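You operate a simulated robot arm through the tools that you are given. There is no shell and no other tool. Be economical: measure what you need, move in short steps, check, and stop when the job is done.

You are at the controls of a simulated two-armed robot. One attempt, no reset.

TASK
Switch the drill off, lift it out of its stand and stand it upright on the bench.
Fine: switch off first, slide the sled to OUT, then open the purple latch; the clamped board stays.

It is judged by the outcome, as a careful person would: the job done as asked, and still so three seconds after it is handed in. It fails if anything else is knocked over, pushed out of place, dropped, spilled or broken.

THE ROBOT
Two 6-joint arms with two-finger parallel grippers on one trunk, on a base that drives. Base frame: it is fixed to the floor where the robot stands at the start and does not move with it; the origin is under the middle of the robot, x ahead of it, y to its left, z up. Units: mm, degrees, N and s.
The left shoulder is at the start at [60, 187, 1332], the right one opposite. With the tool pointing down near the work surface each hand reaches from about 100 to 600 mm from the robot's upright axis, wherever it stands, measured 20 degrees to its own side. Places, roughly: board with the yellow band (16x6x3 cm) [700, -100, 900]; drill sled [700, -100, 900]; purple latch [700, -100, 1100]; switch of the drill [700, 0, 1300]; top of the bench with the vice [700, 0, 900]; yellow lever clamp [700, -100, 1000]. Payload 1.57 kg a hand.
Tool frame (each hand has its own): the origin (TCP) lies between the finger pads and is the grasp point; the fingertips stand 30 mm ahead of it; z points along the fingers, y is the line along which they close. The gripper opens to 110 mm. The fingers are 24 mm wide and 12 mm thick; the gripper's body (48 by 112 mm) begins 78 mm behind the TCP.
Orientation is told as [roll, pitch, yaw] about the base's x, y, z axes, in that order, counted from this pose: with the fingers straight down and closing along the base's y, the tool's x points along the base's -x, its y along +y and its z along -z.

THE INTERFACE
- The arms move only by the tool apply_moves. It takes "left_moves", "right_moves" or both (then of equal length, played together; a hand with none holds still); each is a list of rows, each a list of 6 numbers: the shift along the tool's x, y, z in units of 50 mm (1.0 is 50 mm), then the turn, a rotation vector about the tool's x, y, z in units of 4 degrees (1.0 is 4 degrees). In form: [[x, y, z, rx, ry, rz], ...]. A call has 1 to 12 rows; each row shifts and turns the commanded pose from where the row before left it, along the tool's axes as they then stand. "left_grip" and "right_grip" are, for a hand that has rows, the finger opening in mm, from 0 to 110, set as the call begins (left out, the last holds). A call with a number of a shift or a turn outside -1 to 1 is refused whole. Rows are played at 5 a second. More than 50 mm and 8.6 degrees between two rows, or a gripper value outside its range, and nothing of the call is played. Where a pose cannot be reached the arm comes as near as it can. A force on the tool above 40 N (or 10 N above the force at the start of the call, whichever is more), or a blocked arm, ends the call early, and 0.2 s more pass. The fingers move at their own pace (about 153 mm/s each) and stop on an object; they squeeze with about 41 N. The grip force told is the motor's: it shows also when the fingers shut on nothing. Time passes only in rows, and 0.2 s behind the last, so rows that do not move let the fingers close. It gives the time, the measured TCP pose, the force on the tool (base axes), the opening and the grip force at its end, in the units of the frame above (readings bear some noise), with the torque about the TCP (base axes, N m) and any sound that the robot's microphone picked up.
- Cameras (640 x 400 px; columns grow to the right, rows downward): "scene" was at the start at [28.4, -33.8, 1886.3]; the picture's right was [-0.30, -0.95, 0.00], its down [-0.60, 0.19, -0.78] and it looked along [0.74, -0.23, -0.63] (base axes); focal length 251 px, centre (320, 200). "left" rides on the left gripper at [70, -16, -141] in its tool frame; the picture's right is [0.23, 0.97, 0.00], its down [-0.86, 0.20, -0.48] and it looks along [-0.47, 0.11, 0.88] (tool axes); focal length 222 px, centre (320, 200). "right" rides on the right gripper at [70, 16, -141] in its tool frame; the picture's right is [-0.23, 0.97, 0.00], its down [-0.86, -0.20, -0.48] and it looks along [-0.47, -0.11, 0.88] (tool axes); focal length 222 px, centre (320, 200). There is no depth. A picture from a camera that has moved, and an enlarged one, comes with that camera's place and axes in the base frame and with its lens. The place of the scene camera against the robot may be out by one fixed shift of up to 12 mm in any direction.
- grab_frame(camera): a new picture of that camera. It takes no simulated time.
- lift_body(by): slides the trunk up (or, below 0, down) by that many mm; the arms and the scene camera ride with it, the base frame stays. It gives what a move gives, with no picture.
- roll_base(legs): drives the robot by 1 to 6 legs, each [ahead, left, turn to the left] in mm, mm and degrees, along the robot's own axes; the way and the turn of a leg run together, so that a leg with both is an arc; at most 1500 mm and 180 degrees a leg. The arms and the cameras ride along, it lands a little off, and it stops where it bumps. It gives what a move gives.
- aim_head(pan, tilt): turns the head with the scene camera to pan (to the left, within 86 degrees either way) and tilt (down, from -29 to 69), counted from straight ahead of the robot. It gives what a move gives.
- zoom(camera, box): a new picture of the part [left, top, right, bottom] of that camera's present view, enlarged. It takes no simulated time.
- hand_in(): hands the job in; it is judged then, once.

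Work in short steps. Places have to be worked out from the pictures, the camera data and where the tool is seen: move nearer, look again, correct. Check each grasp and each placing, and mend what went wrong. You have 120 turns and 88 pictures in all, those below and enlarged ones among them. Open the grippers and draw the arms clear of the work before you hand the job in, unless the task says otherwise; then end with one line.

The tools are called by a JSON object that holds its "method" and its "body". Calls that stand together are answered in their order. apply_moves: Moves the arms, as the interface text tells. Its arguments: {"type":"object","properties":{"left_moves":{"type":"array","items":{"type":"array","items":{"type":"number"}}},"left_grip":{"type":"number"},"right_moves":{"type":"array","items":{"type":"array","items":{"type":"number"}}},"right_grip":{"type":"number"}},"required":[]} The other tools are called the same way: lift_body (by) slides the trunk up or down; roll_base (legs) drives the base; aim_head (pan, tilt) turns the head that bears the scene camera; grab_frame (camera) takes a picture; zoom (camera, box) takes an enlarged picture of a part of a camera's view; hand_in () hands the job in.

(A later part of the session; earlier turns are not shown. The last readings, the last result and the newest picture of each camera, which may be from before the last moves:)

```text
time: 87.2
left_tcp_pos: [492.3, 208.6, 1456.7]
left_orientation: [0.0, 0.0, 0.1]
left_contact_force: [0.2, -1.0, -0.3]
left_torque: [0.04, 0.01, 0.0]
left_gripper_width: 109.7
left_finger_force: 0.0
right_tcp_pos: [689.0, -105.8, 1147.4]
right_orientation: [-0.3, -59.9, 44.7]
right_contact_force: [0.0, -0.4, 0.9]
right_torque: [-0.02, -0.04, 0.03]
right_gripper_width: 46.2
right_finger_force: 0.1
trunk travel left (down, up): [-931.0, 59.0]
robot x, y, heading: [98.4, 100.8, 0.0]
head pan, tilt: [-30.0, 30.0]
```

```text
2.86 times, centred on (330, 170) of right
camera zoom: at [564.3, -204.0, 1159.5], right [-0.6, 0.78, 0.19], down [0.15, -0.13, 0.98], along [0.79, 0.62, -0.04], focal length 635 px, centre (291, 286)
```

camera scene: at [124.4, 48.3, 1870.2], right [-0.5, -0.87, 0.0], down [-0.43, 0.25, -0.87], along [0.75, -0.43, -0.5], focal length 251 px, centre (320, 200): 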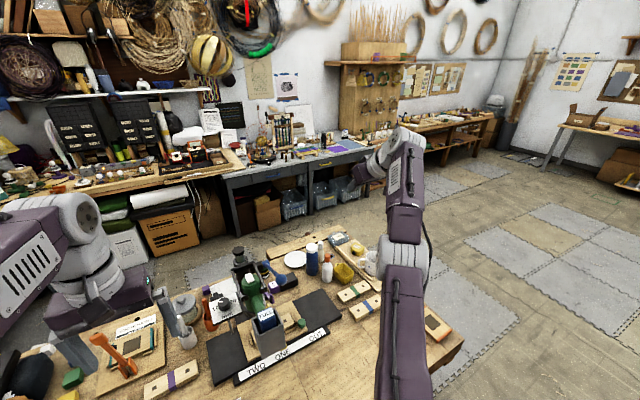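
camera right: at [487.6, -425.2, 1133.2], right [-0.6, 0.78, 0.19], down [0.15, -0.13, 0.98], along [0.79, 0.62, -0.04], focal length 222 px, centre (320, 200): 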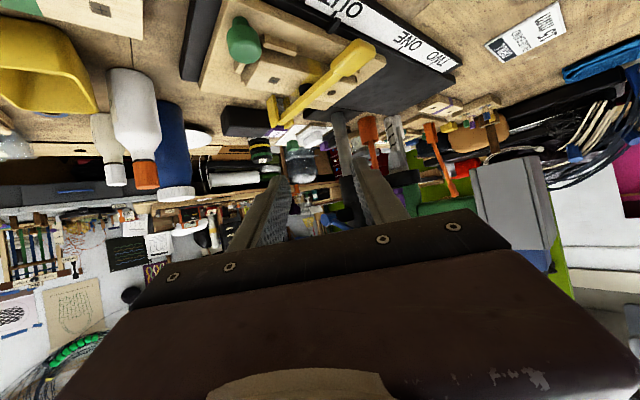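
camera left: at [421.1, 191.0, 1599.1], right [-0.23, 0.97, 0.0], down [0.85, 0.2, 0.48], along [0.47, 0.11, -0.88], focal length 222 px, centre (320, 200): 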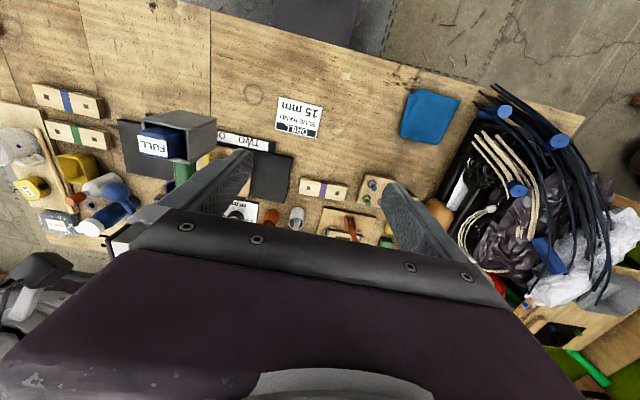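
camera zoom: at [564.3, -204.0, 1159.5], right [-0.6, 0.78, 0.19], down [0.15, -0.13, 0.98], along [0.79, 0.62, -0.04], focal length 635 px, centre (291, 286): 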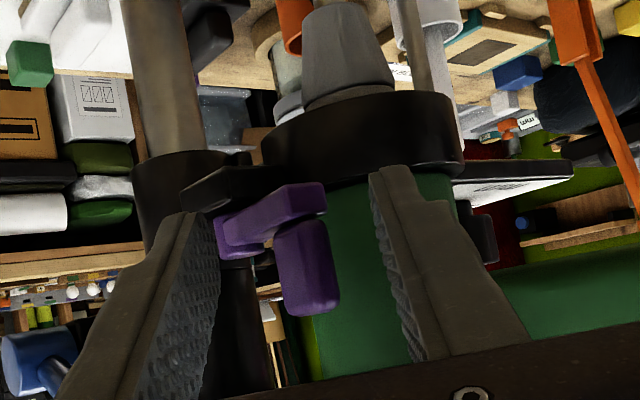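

The tab is centred between the fingers. I close.

{"method": "apply_moves", "body": {"right_moves": [[0, 0, 0, 0, 0, 0], [0, 0, 0, 0, 0, 0], [0, 0, 0, 0, 0, 0]], "right_grip": 5}}

{"method": "zoom", "body": {"camera": "right", "box": [230, 100, 430, 240]}}

```text
time: 88.0
left_tcp_pos: [490.9, 203.5, 1456.2]
left_orientation: [0.1, 0.1, -0.1]
left_contact_force: [0.8, 0.0, 0.9]
left_torque: [0.02, 0.01, 0.03]
left_gripper_width: 110.0
left_finger_force: 0.2
right_tcp_pos: [687.0, -110.7, 1146.7]
right_orientation: [-0.3, -60.1, 44.2]
right_contact_force: [-1.8, -11.8, -0.7]
right_torque: [-0.05, 0.68, -0.65]
right_gripper_width: 18.2
right_finger_force: 33.1
trunk travel left (down, up): [-931.0, 59.0]
robot x, y, heading: [101.8, 103.5, 0.3]
head pan, tilt: [-30.0, 30.0]
```

```text
2.86 times, centred on (330, 170) of right
camera zoom: at [563.1, -208.4, 1159.0], right [-0.6, 0.78, 0.19], down [0.15, -0.13, 0.98], along [0.79, 0.61, -0.03], focal length 635 px, centre (291, 286)
```

zoom: 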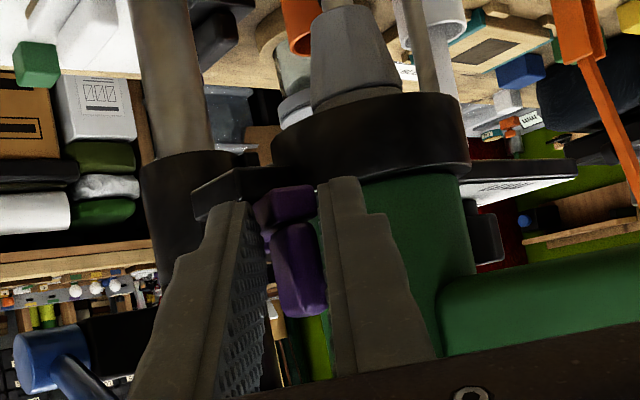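

The tab is gripped (18 mm). I swing it outward (-y) on an arc about its pivot: 20° first.

{"method": "apply_moves", "body": {"right_moves": [[0.018, -0.1, -0.032, -0.866, 0, -0.5], [0.018, -0.1, -0.032, -0.866, 0, -0.5], [0.018, -0.1, -0.032, -0.866, 0, -0.5], [0.018, -0.1, -0.032, -0.866, 0, -0.5], [0.018, -0.1, -0.032, -0.866, 0, -0.5]]}}

{"method": "zoom", "body": {"camera": "right", "box": [230, 100, 430, 240]}}

```text
time: 89.2
left_tcp_pos: [492.6, 206.6, 1455.7]
left_orientation: [0.1, 0.1, 0.1]
left_contact_force: [-0.5, 0.2, 0.3]
left_torque: [-0.01, 0.0, 0.02]
left_gripper_width: 109.9
left_finger_force: 0.0
right_tcp_pos: [701.5, -131.0, 1148.0]
right_orientation: [-0.2, -60.0, 64.5]
right_contact_force: [-1.3, -5.3, -5.3]
right_torque: [0.36, 0.03, -0.29]
right_gripper_width: 17.6
right_finger_force: 32.1
trunk travel left (down, up): [-931.0, 59.0]
robot x, y, heading: [98.6, 102.5, 0.2]
head pan, tilt: [-30.0, 30.0]
```

```text
2.86 times, centred on (330, 170) of right
camera zoom: at [619.3, -265.5, 1159.3], right [-0.83, 0.52, 0.2], down [0.18, -0.07, 0.98], along [0.53, 0.85, -0.04], focal length 635 px, centre (291, 286)
```

zoom: 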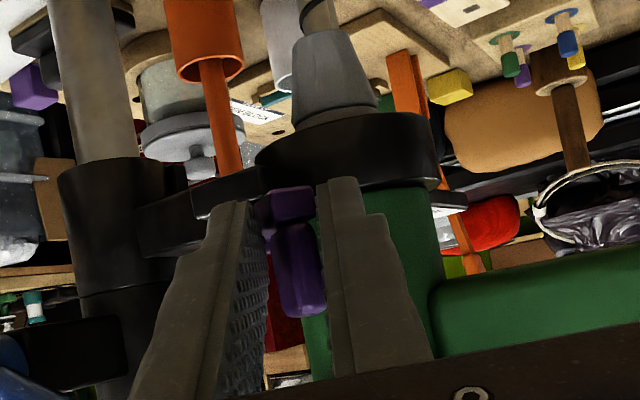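

The latch turns with the hand under modest force. I continue with a little more rotation, then pure translation along the arc to stay within reach.

{"method": "apply_moves", "body": {"right_moves": [[0.018, -0.1, -0.032, -0.866, 0, -0.5], [0.018, -0.1, -0.032, -0.866, 0, -0.5], [0.024, -0.064, -0.041, 0, 0, 0], [0.024, -0.064, -0.041, 0, 0, 0], [0.028, -0.058, -0.045, 0, 0, 0], [0.028, -0.055, -0.045, 0, 0, 0]]}}

{"method": "grab_frame", "body": {"camera": "right"}}

```text
time: 90.5
left_tcp_pos: [489.5, 207.9, 1458.6]
left_orientation: [0.0, -0.1, 0.1]
left_contact_force: [0.0, -0.5, -0.3]
left_torque: [0.0, 0.0, 0.0]
left_gripper_width: 110.1
left_finger_force: 0.0
right_tcp_pos: [685.5, -134.5, 1150.5]
right_orientation: [-0.5, -59.9, 72.7]
right_contact_force: [0.1, 0.0, 0.5]
right_torque: [-0.01, 0.02, -0.04]
right_gripper_width: 5.0
right_finger_force: 0.1
right hand out of reach, approached as far as the arm can: row 2, 4, 5
trunk travel left (down, up): [-931.0, 59.0]
robot x, y, heading: [100.4, 101.5, -0.1]
head pan, tilt: [-30.0, 30.0]
```

```text
32 pictures are left
camera right: at [622.5, -278.5, 1161.9], right [-0.89, 0.4, 0.19], down [0.19, -0.05, 0.98], along [0.41, 0.91, -0.04], focal length 222 px, centre (320, 200)
```

right: 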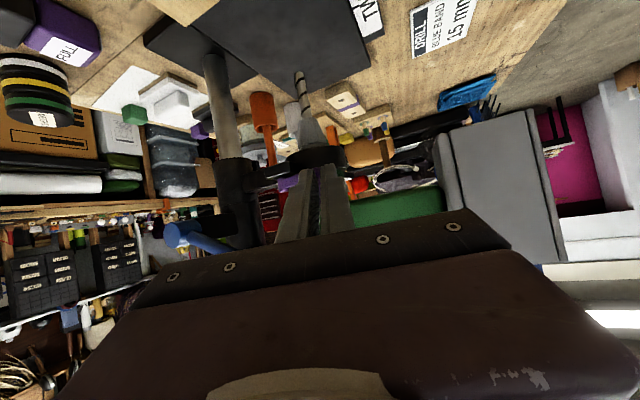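

The reach limit made the fingers slip off the tab. I back the hand out along its axis and check the latch.

{"method": "apply_moves", "body": {"right_moves": [[0, 0, -0.6, 0, 0, 0], [0, 0, -0.6, 0, 0, 0]], "right_grip": 46}}

{"method": "zoom", "body": {"camera": "right", "box": [200, 80, 440, 240]}}

```text
time: 91.2
left_tcp_pos: [490.0, 206.2, 1457.5]
left_orientation: [0.2, 0.0, 0.1]
left_contact_force: [-0.6, 0.2, 0.5]
left_torque: [0.01, -0.02, 0.03]
left_gripper_width: 110.1
left_finger_force: 0.1
right_tcp_pos: [666.6, -182.0, 1182.0]
right_orientation: [-0.5, -59.8, 72.7]
right_contact_force: [-0.2, -0.3, 0.3]
right_torque: [0.0, 0.0, -0.01]
right_gripper_width: 46.2
right_finger_force: 0.1
right hand out of reach, approached as far as the arm can: row 1
trunk travel left (down, up): [-931.0, 59.0]
robot x, y, heading: [99.4, 100.7, 0.1]
head pan, tilt: [-30.0, 30.0]
```

```text
2.50 times, centred on (320, 160) of right
camera zoom: at [602.5, -326.7, 1192.5], right [-0.89, 0.4, 0.19], down [0.19, -0.05, 0.98], along [0.41, 0.91, -0.04], focal length 555 px, centre (320, 300)
```

zoom: 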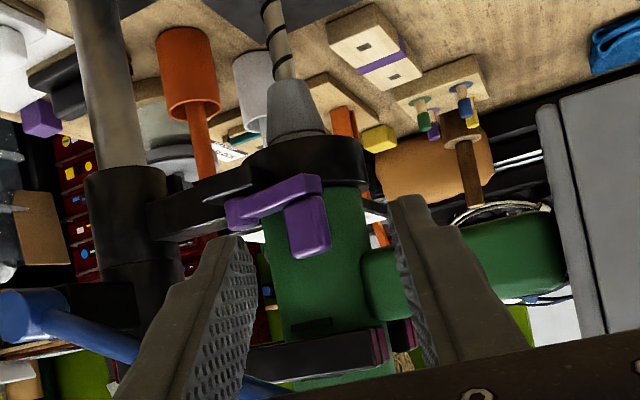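

The latch seems to have been dragged back closed. I retreat, return the yaw to 45°, and then move the base 190 mm right for better reach.

{"method": "apply_moves", "body": {"right_moves": [[0, 0, -0.8, 0, 0, 0], [0, 0, -0.8, 0, 0, 0], [0, 0, 0, 0.866, 0, 0.5], [0, 0, 0, 0.866, 0, 0.5], [0, 0, 0, 0.866, 0, 0.5], [0, 0, 0, 0.866, 0, 0.5], [0, 0, 0, 0.866, 0, 0.5], [0, 0, 0, 0.866, 0, 0.5], [0, 0, 0, 0.866, 0, 0.5]]}}

{"method": "roll_base", "body": {"legs": [[0, -190, 0]]}}

{"method": "apply_moves", "body": {"right_moves": [[0, 0, 0, 0, 0, 0], [0, 0, 0, 0, 0, 0]]}}

```text
time: 93.2
left_tcp_pos: [491.6, 208.1, 1456.1]
left_orientation: [0.1, 0.0, 0.0]
left_contact_force: [0.3, 0.6, 0.5]
left_torque: [0.02, 0.0, 0.04]
left_gripper_width: 109.9
left_finger_force: 0.1
right_tcp_pos: [701.2, -300.6, 1210.1]
right_orientation: [-0.2, -60.0, 44.7]
right_contact_force: [-0.2, -0.5, 0.1]
right_torque: [0.0, 0.01, 0.0]
right_gripper_width: 46.0
right_finger_force: 0.0
right hand out of reach, approached as far as the arm can: row 1, 2, 3, 4, 5, 6, 7, 8, 9
trunk travel left (down, up): [-931.0, 59.0]
robot x, y, heading: [99.8, 103.8, -0.2]
head pan, tilt: [-30.0, 30.0]
```

```text
time: 94.7
left_tcp_pos: [491.2, 23.9, 1457.1]
left_orientation: [-0.1, 0.0, 0.0]
left_contact_force: [-0.5, -0.1, -0.4]
left_torque: [-0.05, -0.02, -0.02]
left_gripper_width: 110.0
left_finger_force: 0.1
right_tcp_pos: [701.2, -487.4, 1212.0]
right_orientation: [-0.6, -59.9, 44.9]
right_contact_force: [0.5, 0.0, -0.2]
right_torque: [-0.04, 0.01, -0.02]
right_gripper_width: 45.9
right_finger_force: 0.0
trunk travel left (down, up): [-931.0, 59.0]
robot x, y, heading: [99.7, -89.0, -0.0]
head pan, tilt: [-30.0, 30.0]
```

```text
time: 95.3
left_tcp_pos: [490.6, 20.2, 1457.1]
left_orientation: [-0.1, 0.1, 0.0]
left_contact_force: [0.7, -0.3, 0.0]
left_torque: [-0.04, -0.02, 0.01]
left_gripper_width: 109.7
left_finger_force: 0.1
right_tcp_pos: [701.3, -487.8, 1210.8]
right_orientation: [-0.3, -60.0, 44.7]
right_contact_force: [-0.1, -0.7, -0.3]
right_torque: [-0.01, 0.0, -0.04]
right_gripper_width: 46.2
right_finger_force: 0.0
trunk travel left (down, up): [-931.0, 59.0]
robot x, y, heading: [105.1, -85.9, -0.1]
head pan, tilt: [-30.0, 30.0]
```

Stretched straight again. I use the same escape as before: raise the arm while turning the yaw back, then pitch back to the wrist limit.

{"method": "apply_moves", "body": {"right_moves": [[-0.5, 0, -0.3, 0.866, 0, 0.5], [-0.5, 0, -0.3, 0.866, 0, 0.5], [-0.5, 0, -0.3, 0.866, 0, 0.5], [-0.5, 0, -0.3, 0.866, 0, 0.5], [-0.5, 0, -0.3, 0.866, 0, 0.5], [-0.5, 0, -0.3, 0.866, 0, 0.5], [-0.5, 0, -0.3, 0.866, 0, 0.5], [-0.5, 0, -0.3, 0.866, 0, 0.5], [-0.5, 0, -0.3, 0.866, 0, 0.5], [-0.5, 0, -0.3, 0.866, 0, 0.5], [-0.5, 0, -0.3, 0.866, 0, 0.5]]}}

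```text
time: 97.7
left_tcp_pos: [491.4, 20.2, 1455.5]
left_orientation: [0.0, -0.1, 0.0]
left_contact_force: [-0.5, 0.7, 0.2]
left_torque: [-0.02, 0.02, 0.01]
left_gripper_width: 110.0
left_finger_force: 0.0
right_tcp_pos: [756.2, -548.4, 1535.1]
right_orientation: [-0.1, -60.1, 0.5]
right_contact_force: [0.6, 0.4, 0.7]
right_torque: [-0.01, 0.02, 0.0]
right_gripper_width: 46.2
right_finger_force: 0.1
right hand out of reach, approached as far as the arm can: row 1, 2, 3, 4, 5, 6, 7, 9, 11
trunk travel left (down, up): [-931.0, 59.0]
robot x, y, heading: [96.6, -85.0, -0.1]
head pan, tilt: [-30.0, 30.0]
```

Some rows were reachable. I try moving back and left now.

{"method": "apply_moves", "body": {"right_moves": [[0.4, 0.4, -0.69, 0, 0, 0], [0.4, 0.4, -0.69, 0, 0, 0], [0.4, 0.4, -0.69, 0, 0, 0]]}}

```text
time: 98.5
left_tcp_pos: [490.3, 18.0, 1456.2]
left_orientation: [-0.1, 0.0, 0.0]
left_contact_force: [0.9, -0.6, -0.9]
left_torque: [0.05, -0.02, 0.01]
left_gripper_width: 110.2
left_finger_force: 0.0
right_tcp_pos: [709.5, -547.0, 1594.5]
right_orientation: [0.0, -60.1, 0.5]
right_contact_force: [-0.4, 0.0, 0.2]
right_torque: [0.03, 0.04, 0.0]
right_gripper_width: 46.1
right_finger_force: 0.2
right hand out of reach, approached as far as the arm can: row 1, 2, 3
trunk travel left (down, up): [-931.0, 59.0]
robot x, y, heading: [97.4, -89.0, 0.0]
head pan, tilt: [-30.0, 30.0]
```

{"method": "apply_moves", "body": {"right_moves": [[0, 0, 0, 0, 1, 0], [0, 0, 0, 0, 1, 0], [0, 0, 0, 0, 1, 0], [0, 0, 0, 0, 1, 0], [0, 0, 0, 0, 1, 0], [0, 0, 0, 0, 1, 0], [0, 0, 0, 0, 1, 0], [0, 0, 0, 0, 1, 0], [0, 0, 0, 0, 1, 0], [0, 0, 0, 0, 1, 0], [0, 0, 0, 0, 1, 0], [0, 0, 0, 0, 1, 0]]}}

{"method": "apply_moves", "body": {"right_moves": [[0, 0, 0, 0, 1, 0], [0, 0, 0, 0, 1, 0], [0, 0, 0, 0, 1, 0], [0, 0, 0, 0, 1, 0], [0, 0, 0, 0, 1, 0], [0, 0, 0, 0, 1, 0]]}}

{"method": "apply_moves", "body": {"right_moves": [[0.5, 0, 0.8, 0, 0, 0], [0.5, 0, 0.8, 0, 0, 0], [0.5, 0, 0.8, 0, 0, 0]]}}

```text
time: 101.1
left_tcp_pos: [490.8, 18.7, 1456.4]
left_orientation: [0.1, 0.0, -0.1]
left_contact_force: [0.9, 0.5, -0.3]
left_torque: [-0.05, -0.03, -0.02]
left_gripper_width: 110.1
left_finger_force: 0.2
right_tcp_pos: [594.8, -505.7, 1488.4]
right_orientation: [-0.1, -16.0, 0.6]
right_contact_force: [-0.4, -0.7, -1.1]
right_torque: [0.01, -0.03, -0.03]
right_gripper_width: 46.1
right_finger_force: 0.1
right hand out of reach, approached as far as the arm can: row 1, 2, 3, 4, 5, 6, 7, 8, 9, 10, 11, 12
trunk travel left (down, up): [-931.0, 59.0]
robot x, y, heading: [95.3, -86.5, -0.2]
head pan, tilt: [-30.0, 30.0]
```

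```text
time: 102.5
left_tcp_pos: [492.2, 18.4, 1456.1]
left_orientation: [0.0, 0.1, -0.1]
left_contact_force: [0.1, -0.3, -0.2]
left_torque: [-0.03, 0.01, -0.02]
left_gripper_width: 109.7
left_finger_force: 0.0
right_tcp_pos: [564.2, -489.7, 1448.3]
right_orientation: [0.0, -0.1, 0.5]
right_contact_force: [0.5, 0.6, 0.5]
right_torque: [-0.01, -0.05, 0.04]
right_gripper_width: 46.0
right_finger_force: 0.1
right hand out of reach, approached as far as the arm can: row 1, 2, 3, 4, 5, 6
trunk travel left (down, up): [-931.0, 59.0]
robot x, y, heading: [102.3, -89.1, -0.2]
head pan, tilt: [-30.0, 30.0]
```

```text
time: 103.3
left_tcp_pos: [493.2, 16.7, 1455.8]
left_orientation: [0.2, 0.1, -0.1]
left_contact_force: [0.6, -0.2, 0.1]
left_torque: [-0.02, 0.04, 0.04]
left_gripper_width: 109.8
left_finger_force: 0.1
right_tcp_pos: [489.8, -492.3, 1327.7]
right_orientation: [0.1, -0.1, 0.4]
right_contact_force: [0.6, -0.9, -0.1]
right_torque: [0.04, 0.01, 0.02]
right_gripper_width: 45.7
right_finger_force: 0.0
trunk travel left (down, up): [-931.0, 59.0]
robot x, y, heading: [100.4, -87.0, -0.1]
head pan, tilt: [-30.0, 30.0]
```

Free again. From this better base position I re-orient the hand (pitch -60°) while moving it forward and down.

{"method": "apply_moves", "body": {"right_moves": [[0, 0.3, 0.2, 0, -1, 0], [0, 0.3, 0.2, 0, -1, 0], [0, 0.3, 0.2, 0, -1, 0], [0, 0.3, 0.2, 0, -1, 0], [0, 0.3, 0.2, 0, -1, 0], [0, 0.3, 0.2, 0, -1, 0], [0, 0.3, 0.2, 0, -1, 0], [0, 0.3, 0.2, 0, -1, 0], [0, 0.3, 0.2, 0, -1, 0], [0, 0.3, 0.2, 0, -1, 0], [0, 0.3, 0.2, 0, -1, 0], [0, 0.3, 0.2, 0, -1, 0]]}}

{"method": "apply_moves", "body": {"right_moves": [[0, 0, 0, 0, -1, 0], [0, 0, 0, 0, -1, 0], [0, 0, 0, 0, -1, 0], [0, 0, 0, -0.866, 0, -0.5], [0, 0, 0, -0.866, 0, -0.5], [0, 0, 0, -0.866, 0, -0.5], [0, 0, 0, -0.866, 0, -0.5], [0, 0, 0, -0.866, 0, -0.5], [0, 0, 0, -0.866, 0, -0.5], [0, 0, 0, -0.866, 0, -0.5], [0, 0, 0, -0.866, 0, -0.5]]}}

```text
time: 105.9
left_tcp_pos: [490.9, 18.6, 1456.5]
left_orientation: [0.1, -0.1, -0.1]
left_contact_force: [-0.4, -0.4, -0.4]
left_torque: [0.02, 0.0, 0.01]
left_gripper_width: 110.2
left_finger_force: 0.0
right_tcp_pos: [544.7, -335.2, 1248.9]
right_orientation: [0.9, -46.0, 0.0]
right_contact_force: [-0.4, 0.2, -0.1]
right_torque: [0.0, 0.0, 0.05]
right_gripper_width: 46.1
right_finger_force: 0.1
right hand out of reach, approached as far as the arm can: row 10, 11, 12
trunk travel left (down, up): [-931.0, 59.0]
robot x, y, heading: [104.0, -87.9, 0.0]
head pan, tilt: [-30.0, 30.0]
```

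```text
time: 108.3
left_tcp_pos: [492.2, 18.0, 1456.2]
left_orientation: [0.0, 0.0, -0.1]
left_contact_force: [-0.6, 0.2, 0.1]
left_torque: [-0.02, -0.01, 0.0]
left_gripper_width: 109.8
left_finger_force: 0.1
right_tcp_pos: [569.5, -362.2, 1296.2]
right_orientation: [0.0, -59.9, 32.6]
right_contact_force: [-0.3, 0.0, 0.6]
right_torque: [-0.01, 0.03, 0.01]
right_gripper_width: 45.6
right_finger_force: 0.0
right hand out of reach, approached as far as the arm can: row 1, 2, 3
trunk travel left (down, up): [-931.0, 59.0]
robot x, y, heading: [94.9, -88.2, -0.2]
head pan, tilt: [-30.0, 30.0]
```

I add 12° of yaw and move in to the pre-grasp pose at about (655, -147, 1175).

{"method": "apply_moves", "body": {"right_moves": [[0, 0, 0, -0.866, 0, -0.5], [0, 0, 0, -0.866, 0, -0.5], [0, 0, 0, -0.866, 0, -0.5], [0, 0.305, 0.81, 0, 0, 0], [0, 0.305, 0.81, 0, 0, 0], [0, 0.305, 0.81, 0, 0, 0], [0, 0.305, 0.81, 0, 0, 0], [0, 0.305, 0.81, 0, 0, 0], [0, 0.305, 0.81, 0, 0, 0]]}}

{"method": "zoom", "body": {"camera": "right", "box": [220, 80, 440, 240]}}

```text
time: 110.3
left_tcp_pos: [492.1, 19.7, 1456.6]
left_orientation: [0.0, 0.0, -0.1]
left_contact_force: [1.3, -0.1, 0.5]
left_torque: [-0.02, 0.01, 0.01]
left_gripper_width: 110.1
left_finger_force: 0.0
right_tcp_pos: [657.9, -147.5, 1175.6]
right_orientation: [-0.3, -60.0, 44.5]
right_contact_force: [-0.7, 0.1, 0.0]
right_torque: [0.0, 0.03, 0.0]
right_gripper_width: 45.9
right_finger_force: 0.1
trunk travel left (down, up): [-931.0, 59.0]
robot x, y, heading: [99.8, -87.4, -0.2]
head pan, tilt: [-30.0, 30.0]
```

```text
2.50 times, centred on (330, 160) of right
camera zoom: at [534.7, -245.2, 1186.8], right [-0.6, 0.78, 0.19], down [0.15, -0.13, 0.98], along [0.79, 0.62, -0.04], focal length 555 px, centre (295, 300)
```

zoom: 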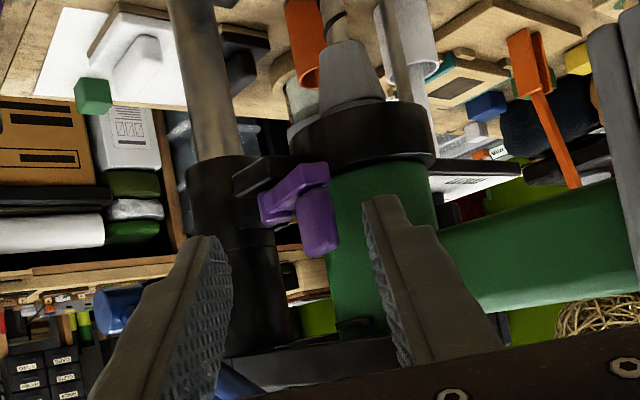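

The latch is back in the closed position, at the same place. I repeat the grasp at (689, -106, 1147).

{"method": "apply_moves", "body": {"right_moves": [[-0.01, 0.075, 0.4, 0, 0, 0], [-0.01, 0.075, 0.4, 0, 0, 0], [0, 0, 0.4, 0, 0, 0]]}}

{"method": "apply_moves", "body": {"right_moves": [[0, 0, 0, 0, 0, 0], [0, 0, 0, 0, 0, 0], [0, 0, 0, 0, 0, 0]], "right_grip": 5}}

```text
time: 111.1
left_tcp_pos: [491.8, 19.0, 1455.9]
left_orientation: [0.0, 0.0, -0.1]
left_contact_force: [0.3, 0.6, 0.7]
left_torque: [0.02, 0.0, -0.04]
left_gripper_width: 110.0
left_finger_force: 0.2
right_tcp_pos: [688.0, -106.0, 1145.7]
right_orientation: [-0.2, -60.1, 44.5]
right_contact_force: [-0.1, -0.3, -0.9]
right_torque: [0.02, 0.01, 0.02]
right_gripper_width: 46.0
right_finger_force: 0.2
trunk travel left (down, up): [-931.0, 59.0]
robot x, y, heading: [100.1, -88.6, -0.2]
head pan, tilt: [-30.0, 30.0]
```

```text
time: 111.9
left_tcp_pos: [492.5, 16.7, 1456.4]
left_orientation: [0.1, 0.0, -0.2]
left_contact_force: [-0.5, -0.3, 0.6]
left_torque: [0.03, 0.02, -0.01]
left_gripper_width: 110.0
left_finger_force: 0.0
right_tcp_pos: [688.8, -109.8, 1145.8]
right_orientation: [-0.1, -60.1, 44.4]
right_contact_force: [0.3, -6.9, 1.8]
right_torque: [-0.05, 0.23, -0.43]
right_gripper_width: 19.6
right_finger_force: 33.5
trunk travel left (down, up): [-931.0, 59.0]
robot x, y, heading: [96.0, -85.1, -0.0]
head pan, tilt: [-30.0, 30.0]
```

Gripped again. I swing 36° on the arc, staying inside reach.

{"method": "apply_moves", "body": {"right_moves": [[0.018, -0.1, -0.032, -0.866, 0, -0.5], [0.018, -0.1, -0.032, -0.866, 0, -0.5], [0.018, -0.1, -0.032, -0.866, 0, -0.5], [0.018, -0.1, -0.032, -0.866, 0, -0.5], [0.018, -0.1, -0.032, -0.866, 0, -0.5], [0.018, -0.1, -0.032, -0.866, 0, -0.5], [0.018, -0.1, -0.032, -0.866, 0, -0.5], [0.018, -0.1, -0.032, -0.866, 0, -0.5]]}}

{"method": "zoom", "body": {"camera": "right", "box": [230, 100, 430, 240]}}

```text
time: 113.7
left_tcp_pos: [492.5, 16.9, 1455.4]
left_orientation: [0.0, 0.0, 0.0]
left_contact_force: [0.0, -0.7, 0.1]
left_torque: [-0.02, 0.03, 0.01]
left_gripper_width: 110.2
left_finger_force: 0.0
right_tcp_pos: [716.1, -139.8, 1145.3]
right_orientation: [0.0, -60.2, 76.4]
right_contact_force: [2.1, -2.7, 0.9]
right_torque: [0.74, -0.25, -0.27]
right_gripper_width: 17.1
right_finger_force: 32.3
trunk travel left (down, up): [-931.0, 59.0]
robot x, y, heading: [100.0, -89.2, -0.2]
head pan, tilt: [-30.0, 30.0]
```

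```text
2.86 times, centred on (330, 170) of right
camera zoom: at [663.4, -289.2, 1157.0], right [-0.92, 0.34, 0.2], down [0.2, -0.04, 0.98], along [0.34, 0.94, -0.03], focal length 635 px, centre (291, 286)
```

zoom: 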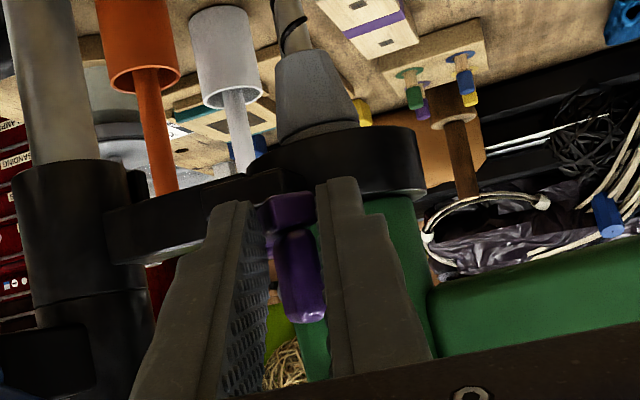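

Following well (32°). Two more rotating rows and three short translation rows.

{"method": "apply_moves", "body": {"right_moves": [[0.018, -0.1, -0.032, -0.866, 0, -0.5], [0.018, -0.1, -0.032, -0.866, 0, -0.5], [0.024, -0.063, -0.042, 0, 0, 0], [0.024, -0.063, -0.042, 0, 0, 0], [0.024, -0.063, -0.042, 0, 0, 0]]}}

{"method": "grab_frame", "body": {"camera": "right"}}

```text
time: 114.9
left_tcp_pos: [491.6, 18.8, 1456.2]
left_orientation: [-0.1, 0.1, -0.1]
left_contact_force: [-0.5, 0.0, 0.2]
left_torque: [0.02, -0.04, -0.02]
left_gripper_width: 109.9
left_finger_force: 0.1
right_tcp_pos: [697.5, -149.8, 1149.2]
right_orientation: [-0.2, -59.9, 84.5]
right_contact_force: [0.5, 0.4, -0.3]
right_torque: [-0.01, -0.02, 0.01]
right_gripper_width: 4.7
right_finger_force: 0.2
right hand out of reach, approached as far as the arm can: row 1, 2, 3, 4, 5
trunk travel left (down, up): [-931.0, 59.0]
robot x, y, heading: [100.7, -88.7, 0.2]
head pan, tilt: [-30.0, 30.0]
```

```text
28 pictures are left
camera right: at [666.6, -304.2, 1158.5], right [-0.96, 0.21, 0.2], down [0.2, -0.01, 0.98], along [0.21, 0.98, -0.04], focal length 222 px, centre (320, 200)
```

right: 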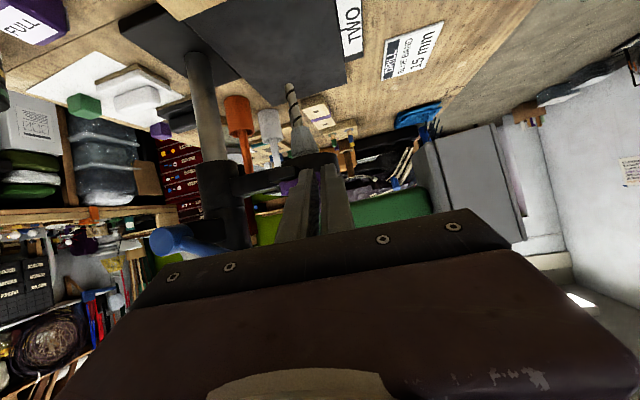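

It slipped off again at an orientation limit. I look at the latch state before moving.

{"method": "zoom", "body": {"camera": "right", "box": [240, 110, 400, 230]}}

```text
3.33 times, centred on (320, 170) of right
camera zoom: at [666.6, -304.2, 1158.5], right [-0.96, 0.21, 0.2], down [0.2, -0.01, 0.98], along [0.21, 0.98, -0.04], focal length 740 px, centre (320, 300)
```

zoom: 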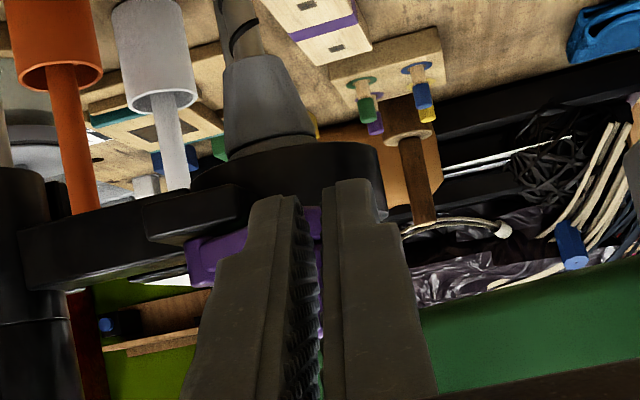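

I retreat and yaw back 12° to leave the limit.

{"method": "apply_moves", "body": {"right_moves": [[0, 0, -0.4, 0, 0, 0], [0, 0, -0.4, 0.866, 0, 0.5], [0, 0, -0.4, 0.866, 0, 0.5], [0, 0, 0, 0.866, 0, 0.5], [0, 0, 0, 0.866, 0, 0.5]], "right_grip": 46}}

{"method": "zoom", "body": {"camera": "right", "box": [220, 80, 440, 240]}}

```text
time: 116.1
left_tcp_pos: [491.6, 18.9, 1455.7]
left_orientation: [-0.1, 0.1, -0.2]
left_contact_force: [0.7, 0.0, 0.2]
left_torque: [-0.01, -0.01, 0.01]
left_gripper_width: 109.9
left_finger_force: 0.0
right_tcp_pos: [690.8, -200.8, 1178.5]
right_orientation: [-0.3, -60.0, 68.6]
right_contact_force: [0.2, 0.4, 0.2]
right_torque: [-0.04, 0.01, -0.01]
right_gripper_width: 46.0
right_finger_force: 0.0
trunk travel left (down, up): [-931.0, 59.0]
robot x, y, heading: [97.1, -85.4, -0.1]
head pan, tilt: [-30.0, 30.0]
```

```text
2.50 times, centred on (330, 160) of right
camera zoom: at [618.7, -341.6, 1189.2], right [-0.86, 0.47, 0.19], down [0.19, -0.06, 0.98], along [0.47, 0.88, -0.04], focal length 555 px, centre (295, 300)
```

zoom: 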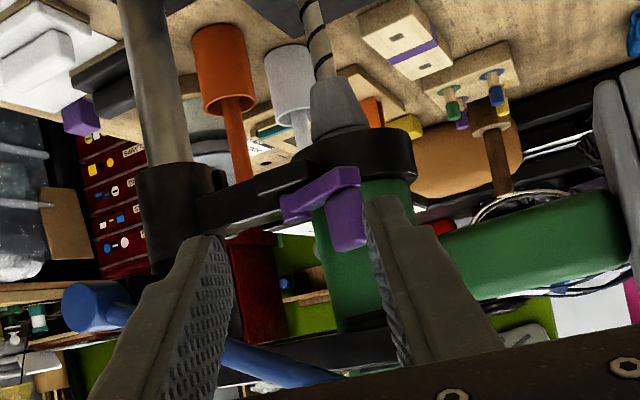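

I check the latch from the head camera.

{"method": "aim_head", "body": {"pan": 0, "tilt": 40}}

{"method": "zoom", "body": {"camera": "scene", "box": [250, 150, 350, 230]}}

```text
time: 117.0
left_tcp_pos: [491.5, 18.2, 1456.9]
left_orientation: [0.0, 0.0, 0.0]
left_contact_force: [-0.1, 0.1, -0.1]
left_torque: [0.0, 0.04, 0.0]
left_gripper_width: 110.2
left_finger_force: 0.1
right_tcp_pos: [691.3, -202.0, 1179.1]
right_orientation: [-0.3, -60.0, 68.5]
right_contact_force: [0.0, -0.5, -0.2]
right_torque: [0.01, -0.01, 0.01]
right_gripper_width: 46.1
right_finger_force: 0.0
trunk travel left (down, up): [-931.0, 59.0]
robot x, y, heading: [100.0, -86.8, -0.2]
head pan, tilt: [0.0, 40.0]
```

```text
5.00 times, centred on (300, 190) of scene
camera zoom: at [131.0, -95.8, 1854.9], right [0.0, -1.0, 0.0], down [-0.64, 0.0, -0.77], along [0.77, 0.0, -0.64], focal length 1254 px, centre (420, 250)
```

zoom: 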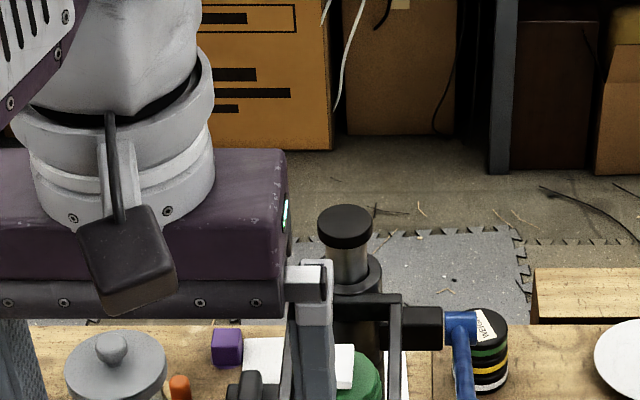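

{"method": "zoom", "body": {"camera": "scene", "box": [280, 215, 370, 275]}}

```text
6.67 times, centred on (325, 245) of scene
camera zoom: at [131.0, -95.8, 1854.9], right [0.0, -1.0, 0.0], down [-0.64, 0.0, -0.77], along [0.77, 0.0, -0.64], focal length 1672 px, centre (287, -100)
```

zoom: 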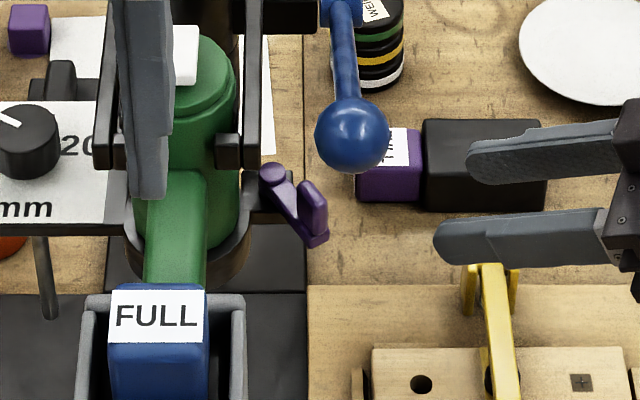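

The head view shows that the latch stands about 35–40° open and stays there. To open it fully I place the closed fingertips on the robot side of the tab and push it in +x, which swings it further about its pivot.

{"method": "apply_moves", "body": {"right_moves": [[0, 0, 0, 0, 0, 0], [-0.118, 0.349, 0.419, 0, 0, 0], [-0.118, 0.349, 0.419, 0, 0, 0], [-0.118, 0.349, 0.419, 0, 0, 0]], "right_grip": 0}}

{"method": "zoom", "body": {"camera": "scene", "box": [280, 215, 370, 275]}}

```text
time: 118.0
left_tcp_pos: [489.4, 19.2, 1456.1]
left_orientation: [0.0, -0.1, -0.1]
left_contact_force: [-0.2, -0.1, -0.9]
left_torque: [0.0, -0.02, 0.01]
left_gripper_width: 110.1
left_finger_force: 0.1
right_tcp_pos: [667.1, -122.6, 1162.9]
right_orientation: [-0.3, -59.8, 68.8]
right_contact_force: [-0.2, 0.6, -0.6]
right_torque: [-0.01, 0.01, -0.01]
right_gripper_width: 0.5
right_finger_force: 21.2
trunk travel left (down, up): [-931.0, 59.0]
robot x, y, heading: [99.9, -85.0, -0.1]
head pan, tilt: [0.0, 40.0]
```

```text
6.67 times, centred on (325, 245) of scene
camera zoom: at [131.1, -94.4, 1854.9], right [0.0, -1.0, 0.0], down [-0.64, 0.0, -0.77], along [0.77, 0.0, -0.64], focal length 1672 px, centre (287, -100)
```

zoom: 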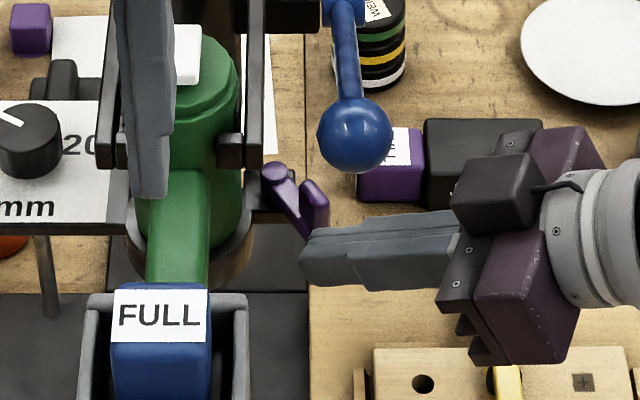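

The fingertips are just on the robot side of the tab. I push +x.

{"method": "apply_moves", "body": {"right_moves": [[-0.004, -0.158, 0.007, 0, 0, 0], [-0.004, -0.158, 0.007, 0, 0, 0], [-0.004, -0.158, 0.007, 0, 0, 0], [-0.004, -0.158, 0.007, 0, 0, 0], [-0.004, -0.158, 0.007, 0, 0, 0], [-0.004, -0.158, 0.007, 0, 0, 0]]}}

{"method": "zoom", "body": {"camera": "scene", "box": [280, 215, 370, 275]}}

```text
time: 119.5
left_tcp_pos: [490.9, 18.8, 1456.6]
left_orientation: [0.1, 0.0, 0.1]
left_contact_force: [0.2, 0.3, 0.5]
left_torque: [0.02, 0.03, 0.02]
left_gripper_width: 110.0
left_finger_force: 0.1
right_tcp_pos: [711.7, -137.7, 1163.7]
right_orientation: [-0.4, -60.0, 68.7]
right_contact_force: [-2.8, -0.7, 0.5]
right_torque: [0.0, -0.03, 0.05]
right_gripper_width: 0.0
right_finger_force: 20.8
trunk travel left (down, up): [-931.0, 59.0]
robot x, y, heading: [98.5, -88.1, -0.1]
head pan, tilt: [0.0, 40.0]
```

```text
6.67 times, centred on (325, 245) of scene
camera zoom: at [130.1, -95.1, 1854.9], right [0.0, -1.0, 0.0], down [-0.64, 0.0, -0.77], along [0.77, 0.0, -0.64], focal length 1672 px, centre (287, -100)
```

zoom: 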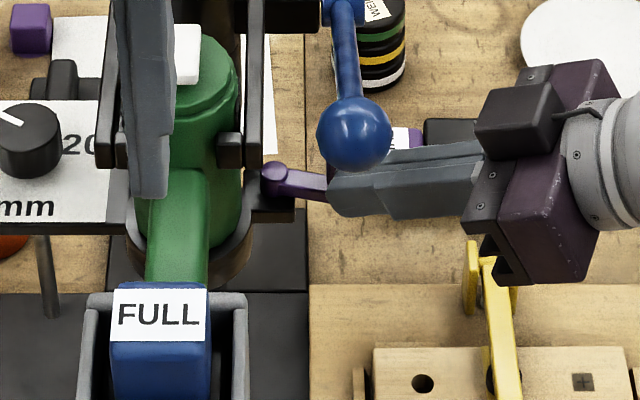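

The latch is now fully open (about 90°). I back the right hand off and withdraw it to the right.

{"method": "apply_moves", "body": {"right_moves": [[0, 0.3, 0, 0, 0, 0], [0, 0.2, -0.5, 0, 0, 0], [0, 0, -0.8, 0, 0, 0], [0, 0, -0.8, 0, 0, 0], [0, 0, -0.4, 0.866, 0, 0.5], [0, 0, -0.4, 0.866, 0, 0.5], [0, 0, 0, 0.866, 0, 0.5], [0, 0, 0, 0.866, 0, 0.5], [0, 0, 0, 0.866, 0, 0.5], [0, 0, 0, 0.866, 0, 0.5]]}}

{"method": "lift_body", "body": {"by": 58}}

{"method": "roll_base", "body": {"legs": [[0, -110, 0]]}}

```text
time: 121.7
left_tcp_pos: [491.2, 18.4, 1456.3]
left_orientation: [0.0, 0.1, -0.1]
left_contact_force: [0.2, 0.3, 0.4]
left_torque: [0.02, -0.01, 0.04]
left_gripper_width: 110.1
left_finger_force: 0.0
right_tcp_pos: [641.4, -246.0, 1235.3]
right_orientation: [-0.5, -60.0, 44.6]
right_contact_force: [0.4, -0.2, 0.0]
right_torque: [0.01, 0.01, 0.0]
right_gripper_width: 0.0
right_finger_force: 21.5
trunk travel left (down, up): [-931.0, 59.0]
robot x, y, heading: [99.5, -89.0, 0.1]
head pan, tilt: [0.0, 40.0]
```

```text
time: 122.6
left_tcp_pos: [491.9, 18.1, 1514.6]
left_orientation: [0.0, 0.0, -0.1]
left_contact_force: [1.1, 1.0, 0.0]
left_torque: [-0.01, 0.0, 0.0]
left_gripper_width: 110.0
left_finger_force: 0.1
right_tcp_pos: [642.4, -245.7, 1293.9]
right_orientation: [-0.1, -60.0, 44.6]
right_contact_force: [-0.5, 0.6, 0.9]
right_torque: [-0.02, -0.02, -0.01]
right_gripper_width: 0.2
right_finger_force: 21.7
trunk travel left (down, up): [-989.0, 1.0]
robot x, y, heading: [98.9, -87.8, -0.0]
head pan, tilt: [0.0, 40.0]
```

```text
time: 123.8
left_tcp_pos: [490.6, -84.1, 1512.6]
left_orientation: [-0.3, 0.1, -0.1]
left_contact_force: [0.0, 0.9, 0.8]
left_torque: [-0.05, -0.01, 0.0]
left_gripper_width: 110.0
left_finger_force: 0.0
right_tcp_pos: [640.2, -347.7, 1294.2]
right_orientation: [-0.6, -59.8, 45.1]
right_contact_force: [1.1, 0.1, 1.6]
right_torque: [-0.03, 0.0, -0.01]
right_gripper_width: 0.3
right_finger_force: 21.4
trunk travel left (down, up): [-989.0, 1.0]
robot x, y, heading: [100.7, -198.0, -0.1]
head pan, tilt: [0.0, 40.0]
```

Now the left hand: I move it above the handle at (660, -37) with a 70 mm opening and look.

{"method": "apply_moves", "body": {"left_moves": [[-0.68, 0.19, 0.6, 0, 0, 0], [-0.68, 0.19, 0.6, 0, 0, 0], [-0.68, 0.19, 0.6, 0, 0, 0], [-0.68, 0.19, 0.6, 0, 0, 0], [-0.68, 0.19, 0.6, 0, 0, 0]], "left_grip": 70}}

{"method": "grab_frame", "body": {"camera": "left"}}

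```text
time: 125.0
left_tcp_pos: [662.8, -41.2, 1363.6]
left_orientation: [-0.1, 0.1, -0.1]
left_contact_force: [0.0, 1.0, 0.7]
left_torque: [-0.01, 0.03, -0.02]
left_gripper_width: 70.0
left_finger_force: 0.0
right_tcp_pos: [643.8, -354.5, 1292.5]
right_orientation: [-0.2, -59.9, 44.5]
right_contact_force: [1.0, 1.2, -0.1]
right_torque: [0.01, -0.01, 0.03]
right_gripper_width: 0.1
right_finger_force: 21.0
trunk travel left (down, up): [-989.0, 1.0]
robot x, y, heading: [97.5, -192.1, -0.0]
head pan, tilt: [0.0, 40.0]
```

```text
21 pictures are left
camera left: at [594.3, -58.8, 1505.9], right [-0.23, 0.97, 0.0], down [0.86, 0.2, 0.48], along [0.46, 0.11, -0.88], focal length 222 px, centre (320, 200)
```

left: 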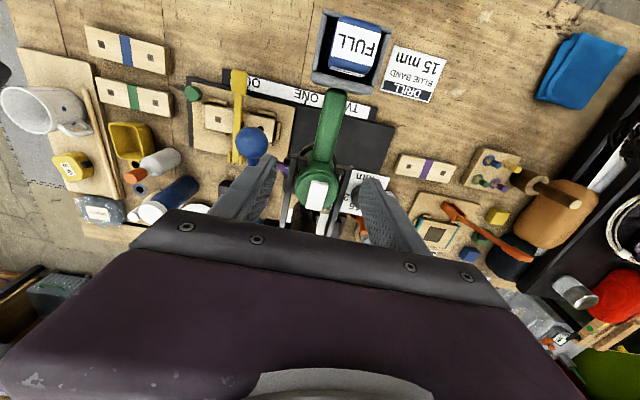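

The handle's axis is at y ≈ -35. I correct 6 mm and descend to z ≈ 1200, then check.

{"method": "apply_moves", "body": {"left_moves": [[0, 0.12, 0.5, 0, 0, 0], [0, 0, 0.7, 0, 0, 0], [0, 0, 0.7, 0, 0, 0], [0, 0, 0.7, 0, 0, 0], [0, 0, 0.65, 0, 0, 0]]}}

{"method": "grab_frame", "body": {"camera": "left"}}

```text
time: 126.2
left_tcp_pos: [664.1, -37.7, 1200.2]
left_orientation: [0.0, 0.0, -0.1]
left_contact_force: [0.8, 0.0, 0.8]
left_torque: [-0.02, -0.01, 0.03]
left_gripper_width: 70.1
left_finger_force: 0.1
right_tcp_pos: [642.0, -355.8, 1292.5]
right_orientation: [-0.2, -60.0, 44.6]
right_contact_force: [1.0, 0.1, -0.3]
right_torque: [0.01, 0.01, 0.01]
right_gripper_width: 0.1
right_finger_force: 21.2
trunk travel left (down, up): [-989.0, 1.0]
robot x, y, heading: [101.0, -198.1, 0.2]
head pan, tilt: [0.0, 40.0]
```

```text
20 pictures are left
camera left: at [593.8, -55.1, 1343.0], right [-0.23, 0.97, 0.0], down [0.86, 0.2, 0.48], along [0.47, 0.11, -0.88], focal length 222 px, centre (320, 200)
```

left: 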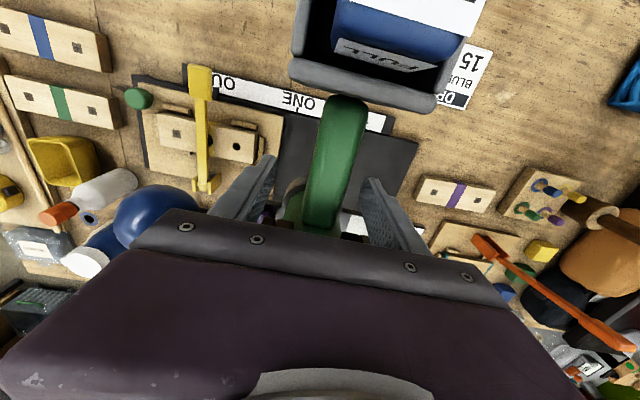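

The handle lies between the fingers. I descend the last 24 mm and close.

{"method": "apply_moves", "body": {"left_moves": [[0, 0.06, 0.25, 0, 0, 0], [0, 0, 0.25, 0, 0, 0]]}}

{"method": "apply_moves", "body": {"left_moves": [[0, 0, 0, 0, 0, 0], [0, 0, 0, 0, 0, 0], [0, 0, 0, 0, 0, 0]], "left_grip": 10}}

```text
time: 126.8
left_tcp_pos: [661.8, -36.0, 1176.2]
left_orientation: [-0.1, -0.1, -0.1]
left_contact_force: [-1.0, -0.2, 1.5]
left_torque: [-0.01, -0.14, -0.03]
left_gripper_width: 69.8
left_finger_force: 0.0
right_tcp_pos: [641.6, -355.5, 1292.8]
right_orientation: [-0.2, -60.0, 44.6]
right_contact_force: [-0.2, 0.4, 0.4]
right_torque: [-0.02, 0.03, -0.02]
right_gripper_width: 0.0
right_finger_force: 20.8
trunk travel left (down, up): [-989.0, 1.0]
robot x, y, heading: [98.8, -200.5, 0.0]
head pan, tilt: [0.0, 40.0]
```

```text
time: 127.6
left_tcp_pos: [661.6, -34.1, 1176.7]
left_orientation: [0.0, -0.1, 0.1]
left_contact_force: [0.2, 6.4, 2.4]
left_torque: [-0.19, 0.07, 0.56]
left_gripper_width: 29.9
left_finger_force: 40.0
right_tcp_pos: [641.1, -354.1, 1294.1]
right_orientation: [-0.2, -60.1, 44.7]
right_contact_force: [-0.4, 0.2, 0.0]
right_torque: [0.0, 0.01, 0.01]
right_gripper_width: 0.0
right_finger_force: 21.4
trunk travel left (down, up): [-989.0, 1.0]
robot x, y, heading: [99.9, -199.0, 0.2]
head pan, tilt: [0.0, 40.0]
```

The handle is gripped (30 mm, 40 N). I lift 25 mm and read the weight.

{"method": "apply_moves", "body": {"left_moves": [[0, 0, -0.15, 0, 0, 0], [0, 0, -0.15, 0, 0, 0], [0, 0, -0.2, 0, 0, 0], [0, 0, 0, 0, 0, 0]]}}

{"method": "zoom", "body": {"camera": "scene", "box": [220, 190, 340, 290]}}

```text
time: 128.6
left_tcp_pos: [663.6, -34.5, 1200.6]
left_orientation: [0.0, 0.0, -0.1]
left_contact_force: [0.8, 2.0, -8.4]
left_torque: [0.15, -0.26, 0.16]
left_gripper_width: 29.7
left_finger_force: 39.2
right_tcp_pos: [644.0, -354.5, 1293.2]
right_orientation: [-0.3, -60.0, 44.6]
right_contact_force: [0.6, -0.4, -0.1]
right_torque: [0.0, -0.03, -0.02]
right_gripper_width: 0.0
right_finger_force: 21.1
trunk travel left (down, up): [-989.0, 1.0]
robot x, y, heading: [101.3, -202.0, -0.2]
head pan, tilt: [0.0, 40.0]
```

```text
4.00 times, centred on (280, 240) of scene
camera zoom: at [133.0, -204.8, 1912.9], right [0.0, -1.0, 0.0], down [-0.64, 0.0, -0.77], along [0.77, 0.0, -0.64], focal length 1003 px, centre (480, 40)
```

zoom: 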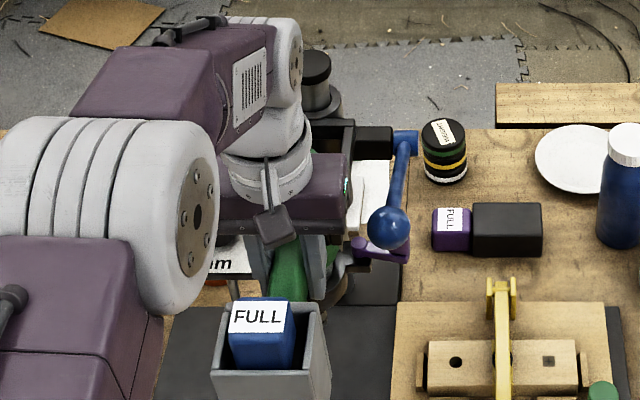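

It weighs about 8.4 N and rises freely, nearly balanced. I lift 145 mm more to clear the bit from the collar.

{"method": "apply_moves", "body": {"left_moves": [[0, 0, -0.4, 0, 0, 0], [0, 0, -0.5, 0, 0, 0], [0, 0, -0.5, 0, 0, 0], [0, 0, -0.5, 0, 0, 0], [0, 0, -0.5, 0, 0, 0], [0, 0, -0.5, 0, 0, 0], [0, 0, 0, 0, 0, 0]]}}

{"method": "zoom", "body": {"camera": "scene", "box": [220, 170, 340, 270]}}

```text
time: 130.2
left_tcp_pos: [661.9, -34.5, 1343.9]
left_orientation: [0.0, 0.1, -0.1]
left_contact_force: [-0.5, -0.4, -12.7]
left_torque: [-0.03, -0.3, 0.01]
left_gripper_width: 29.7
left_finger_force: 38.8
right_tcp_pos: [642.5, -354.7, 1293.1]
right_orientation: [-0.1, -60.0, 44.5]
right_contact_force: [0.1, 0.7, -0.1]
right_torque: [0.0, 0.02, 0.04]
right_gripper_width: 0.0
right_finger_force: 21.4
trunk travel left (down, up): [-989.0, 1.0]
robot x, y, heading: [95.3, -200.0, -0.1]
head pan, tilt: [0.0, 40.0]
```

```text
4.00 times, centred on (280, 220) of scene
camera zoom: at [133.9, -205.3, 1912.8], right [0.0, -1.0, 0.0], down [-0.64, 0.0, -0.76], along [0.76, 0.0, -0.64], focal length 1003 px, centre (480, 120)
```

zoom: 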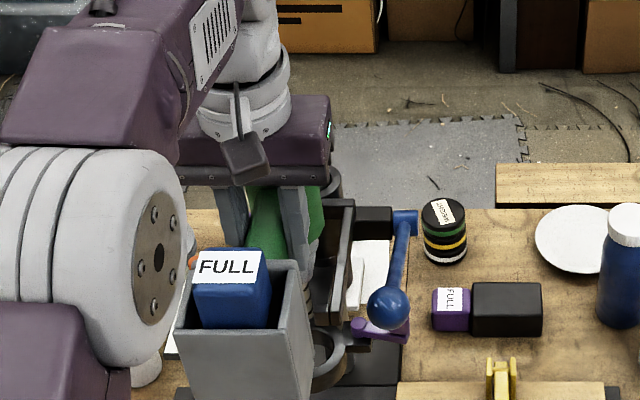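

It hangs freely now (12.7 N ≈ 1.3 kg). I raise it 10 mm more and draw it straight back out of the fork.

{"method": "apply_moves", "body": {"left_moves": [[0, 0, -0.2, 0, 0, 0], [0.5, 0, 0, 0, 0, 0], [0.6, 0, 0, 0, 0, 0], [0.6, 0, 0, 0, 0, 0], [0.6, 0, 0, 0, 0, 0], [0.6, 0, 0, 0, 0, 0], [0, 0, 0, 0, 0, 0]]}}

{"method": "grab_frame", "body": {"camera": "scene"}}

```text
time: 131.8
left_tcp_pos: [517.9, -35.8, 1356.5]
left_orientation: [0.0, 0.0, -0.1]
left_contact_force: [0.8, 0.8, -12.4]
left_torque: [0.02, -0.31, 0.01]
left_gripper_width: 29.8
left_finger_force: 39.5
right_tcp_pos: [641.8, -356.3, 1293.1]
right_orientation: [-0.2, -60.0, 44.7]
right_contact_force: [0.0, 0.2, -0.4]
right_torque: [-0.04, -0.02, 0.01]
right_gripper_width: 0.0
right_finger_force: 21.4
trunk travel left (down, up): [-989.0, 1.0]
robot x, y, heading: [98.4, -199.7, 0.0]
head pan, tilt: [0.0, 40.0]
```

```text
17 pictures are left
camera scene: at [132.7, -205.4, 1912.9], right [0.0, -1.0, 0.0], down [-0.64, 0.0, -0.77], along [0.77, 0.0, -0.64], focal length 251 px, centre (320, 200)
```

scene: 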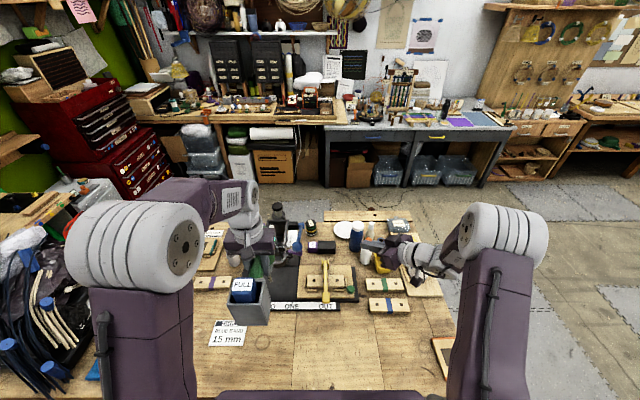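

The drill is out of the stand. I drive back 200 mm to gain room in front, then rotate the drill handle-down so that it will stand on its battery foot.

{"method": "roll_base", "body": {"legs": [[-200, 0, 0]]}}

{"method": "apply_moves", "body": {"left_moves": [[-0.07, 0, 0.13, 0, -1, 0], [-0.07, 0, 0.13, 0, -1, 0], [-0.07, 0, 0.13, 0, -1, 0], [-0.07, 0, 0.13, 0, -1, 0], [-0.07, 0, 0.13, 0, -1, 0], [-0.07, 0, 0.13, 0, -1, 0]]}}

```text
time: 133.4
left_tcp_pos: [324.6, -34.9, 1354.8]
left_orientation: [0.0, 0.3, 0.0]
left_contact_force: [1.5, 0.0, -12.6]
left_torque: [-0.04, -0.27, 0.01]
left_gripper_width: 29.7
left_finger_force: 39.0
right_tcp_pos: [447.5, -354.0, 1290.4]
right_orientation: [0.2, -59.8, 44.4]
right_contact_force: [-0.1, -0.1, -0.8]
right_torque: [-0.01, 0.02, 0.01]
right_gripper_width: 0.0
right_finger_force: 20.7
trunk travel left (down, up): [-989.0, 1.0]
robot x, y, heading: [-101.4, -193.6, 0.3]
head pan, tilt: [0.0, 40.0]
```

```text
time: 134.8
left_tcp_pos: [347.4, -35.6, 1321.4]
left_orientation: [0.1, -24.0, -0.1]
left_contact_force: [-0.6, 0.0, -11.4]
left_torque: [0.01, -0.23, -0.02]
left_gripper_width: 29.9
left_finger_force: 39.9
right_tcp_pos: [443.4, -355.9, 1292.7]
right_orientation: [-0.1, -59.9, 44.6]
right_contact_force: [1.1, -0.3, 0.3]
right_torque: [-0.02, 0.01, 0.01]
right_gripper_width: 0.0
right_finger_force: 20.7
trunk travel left (down, up): [-989.0, 1.0]
robot x, y, heading: [-100.4, -195.6, 0.1]
head pan, tilt: [0.0, 40.0]
```

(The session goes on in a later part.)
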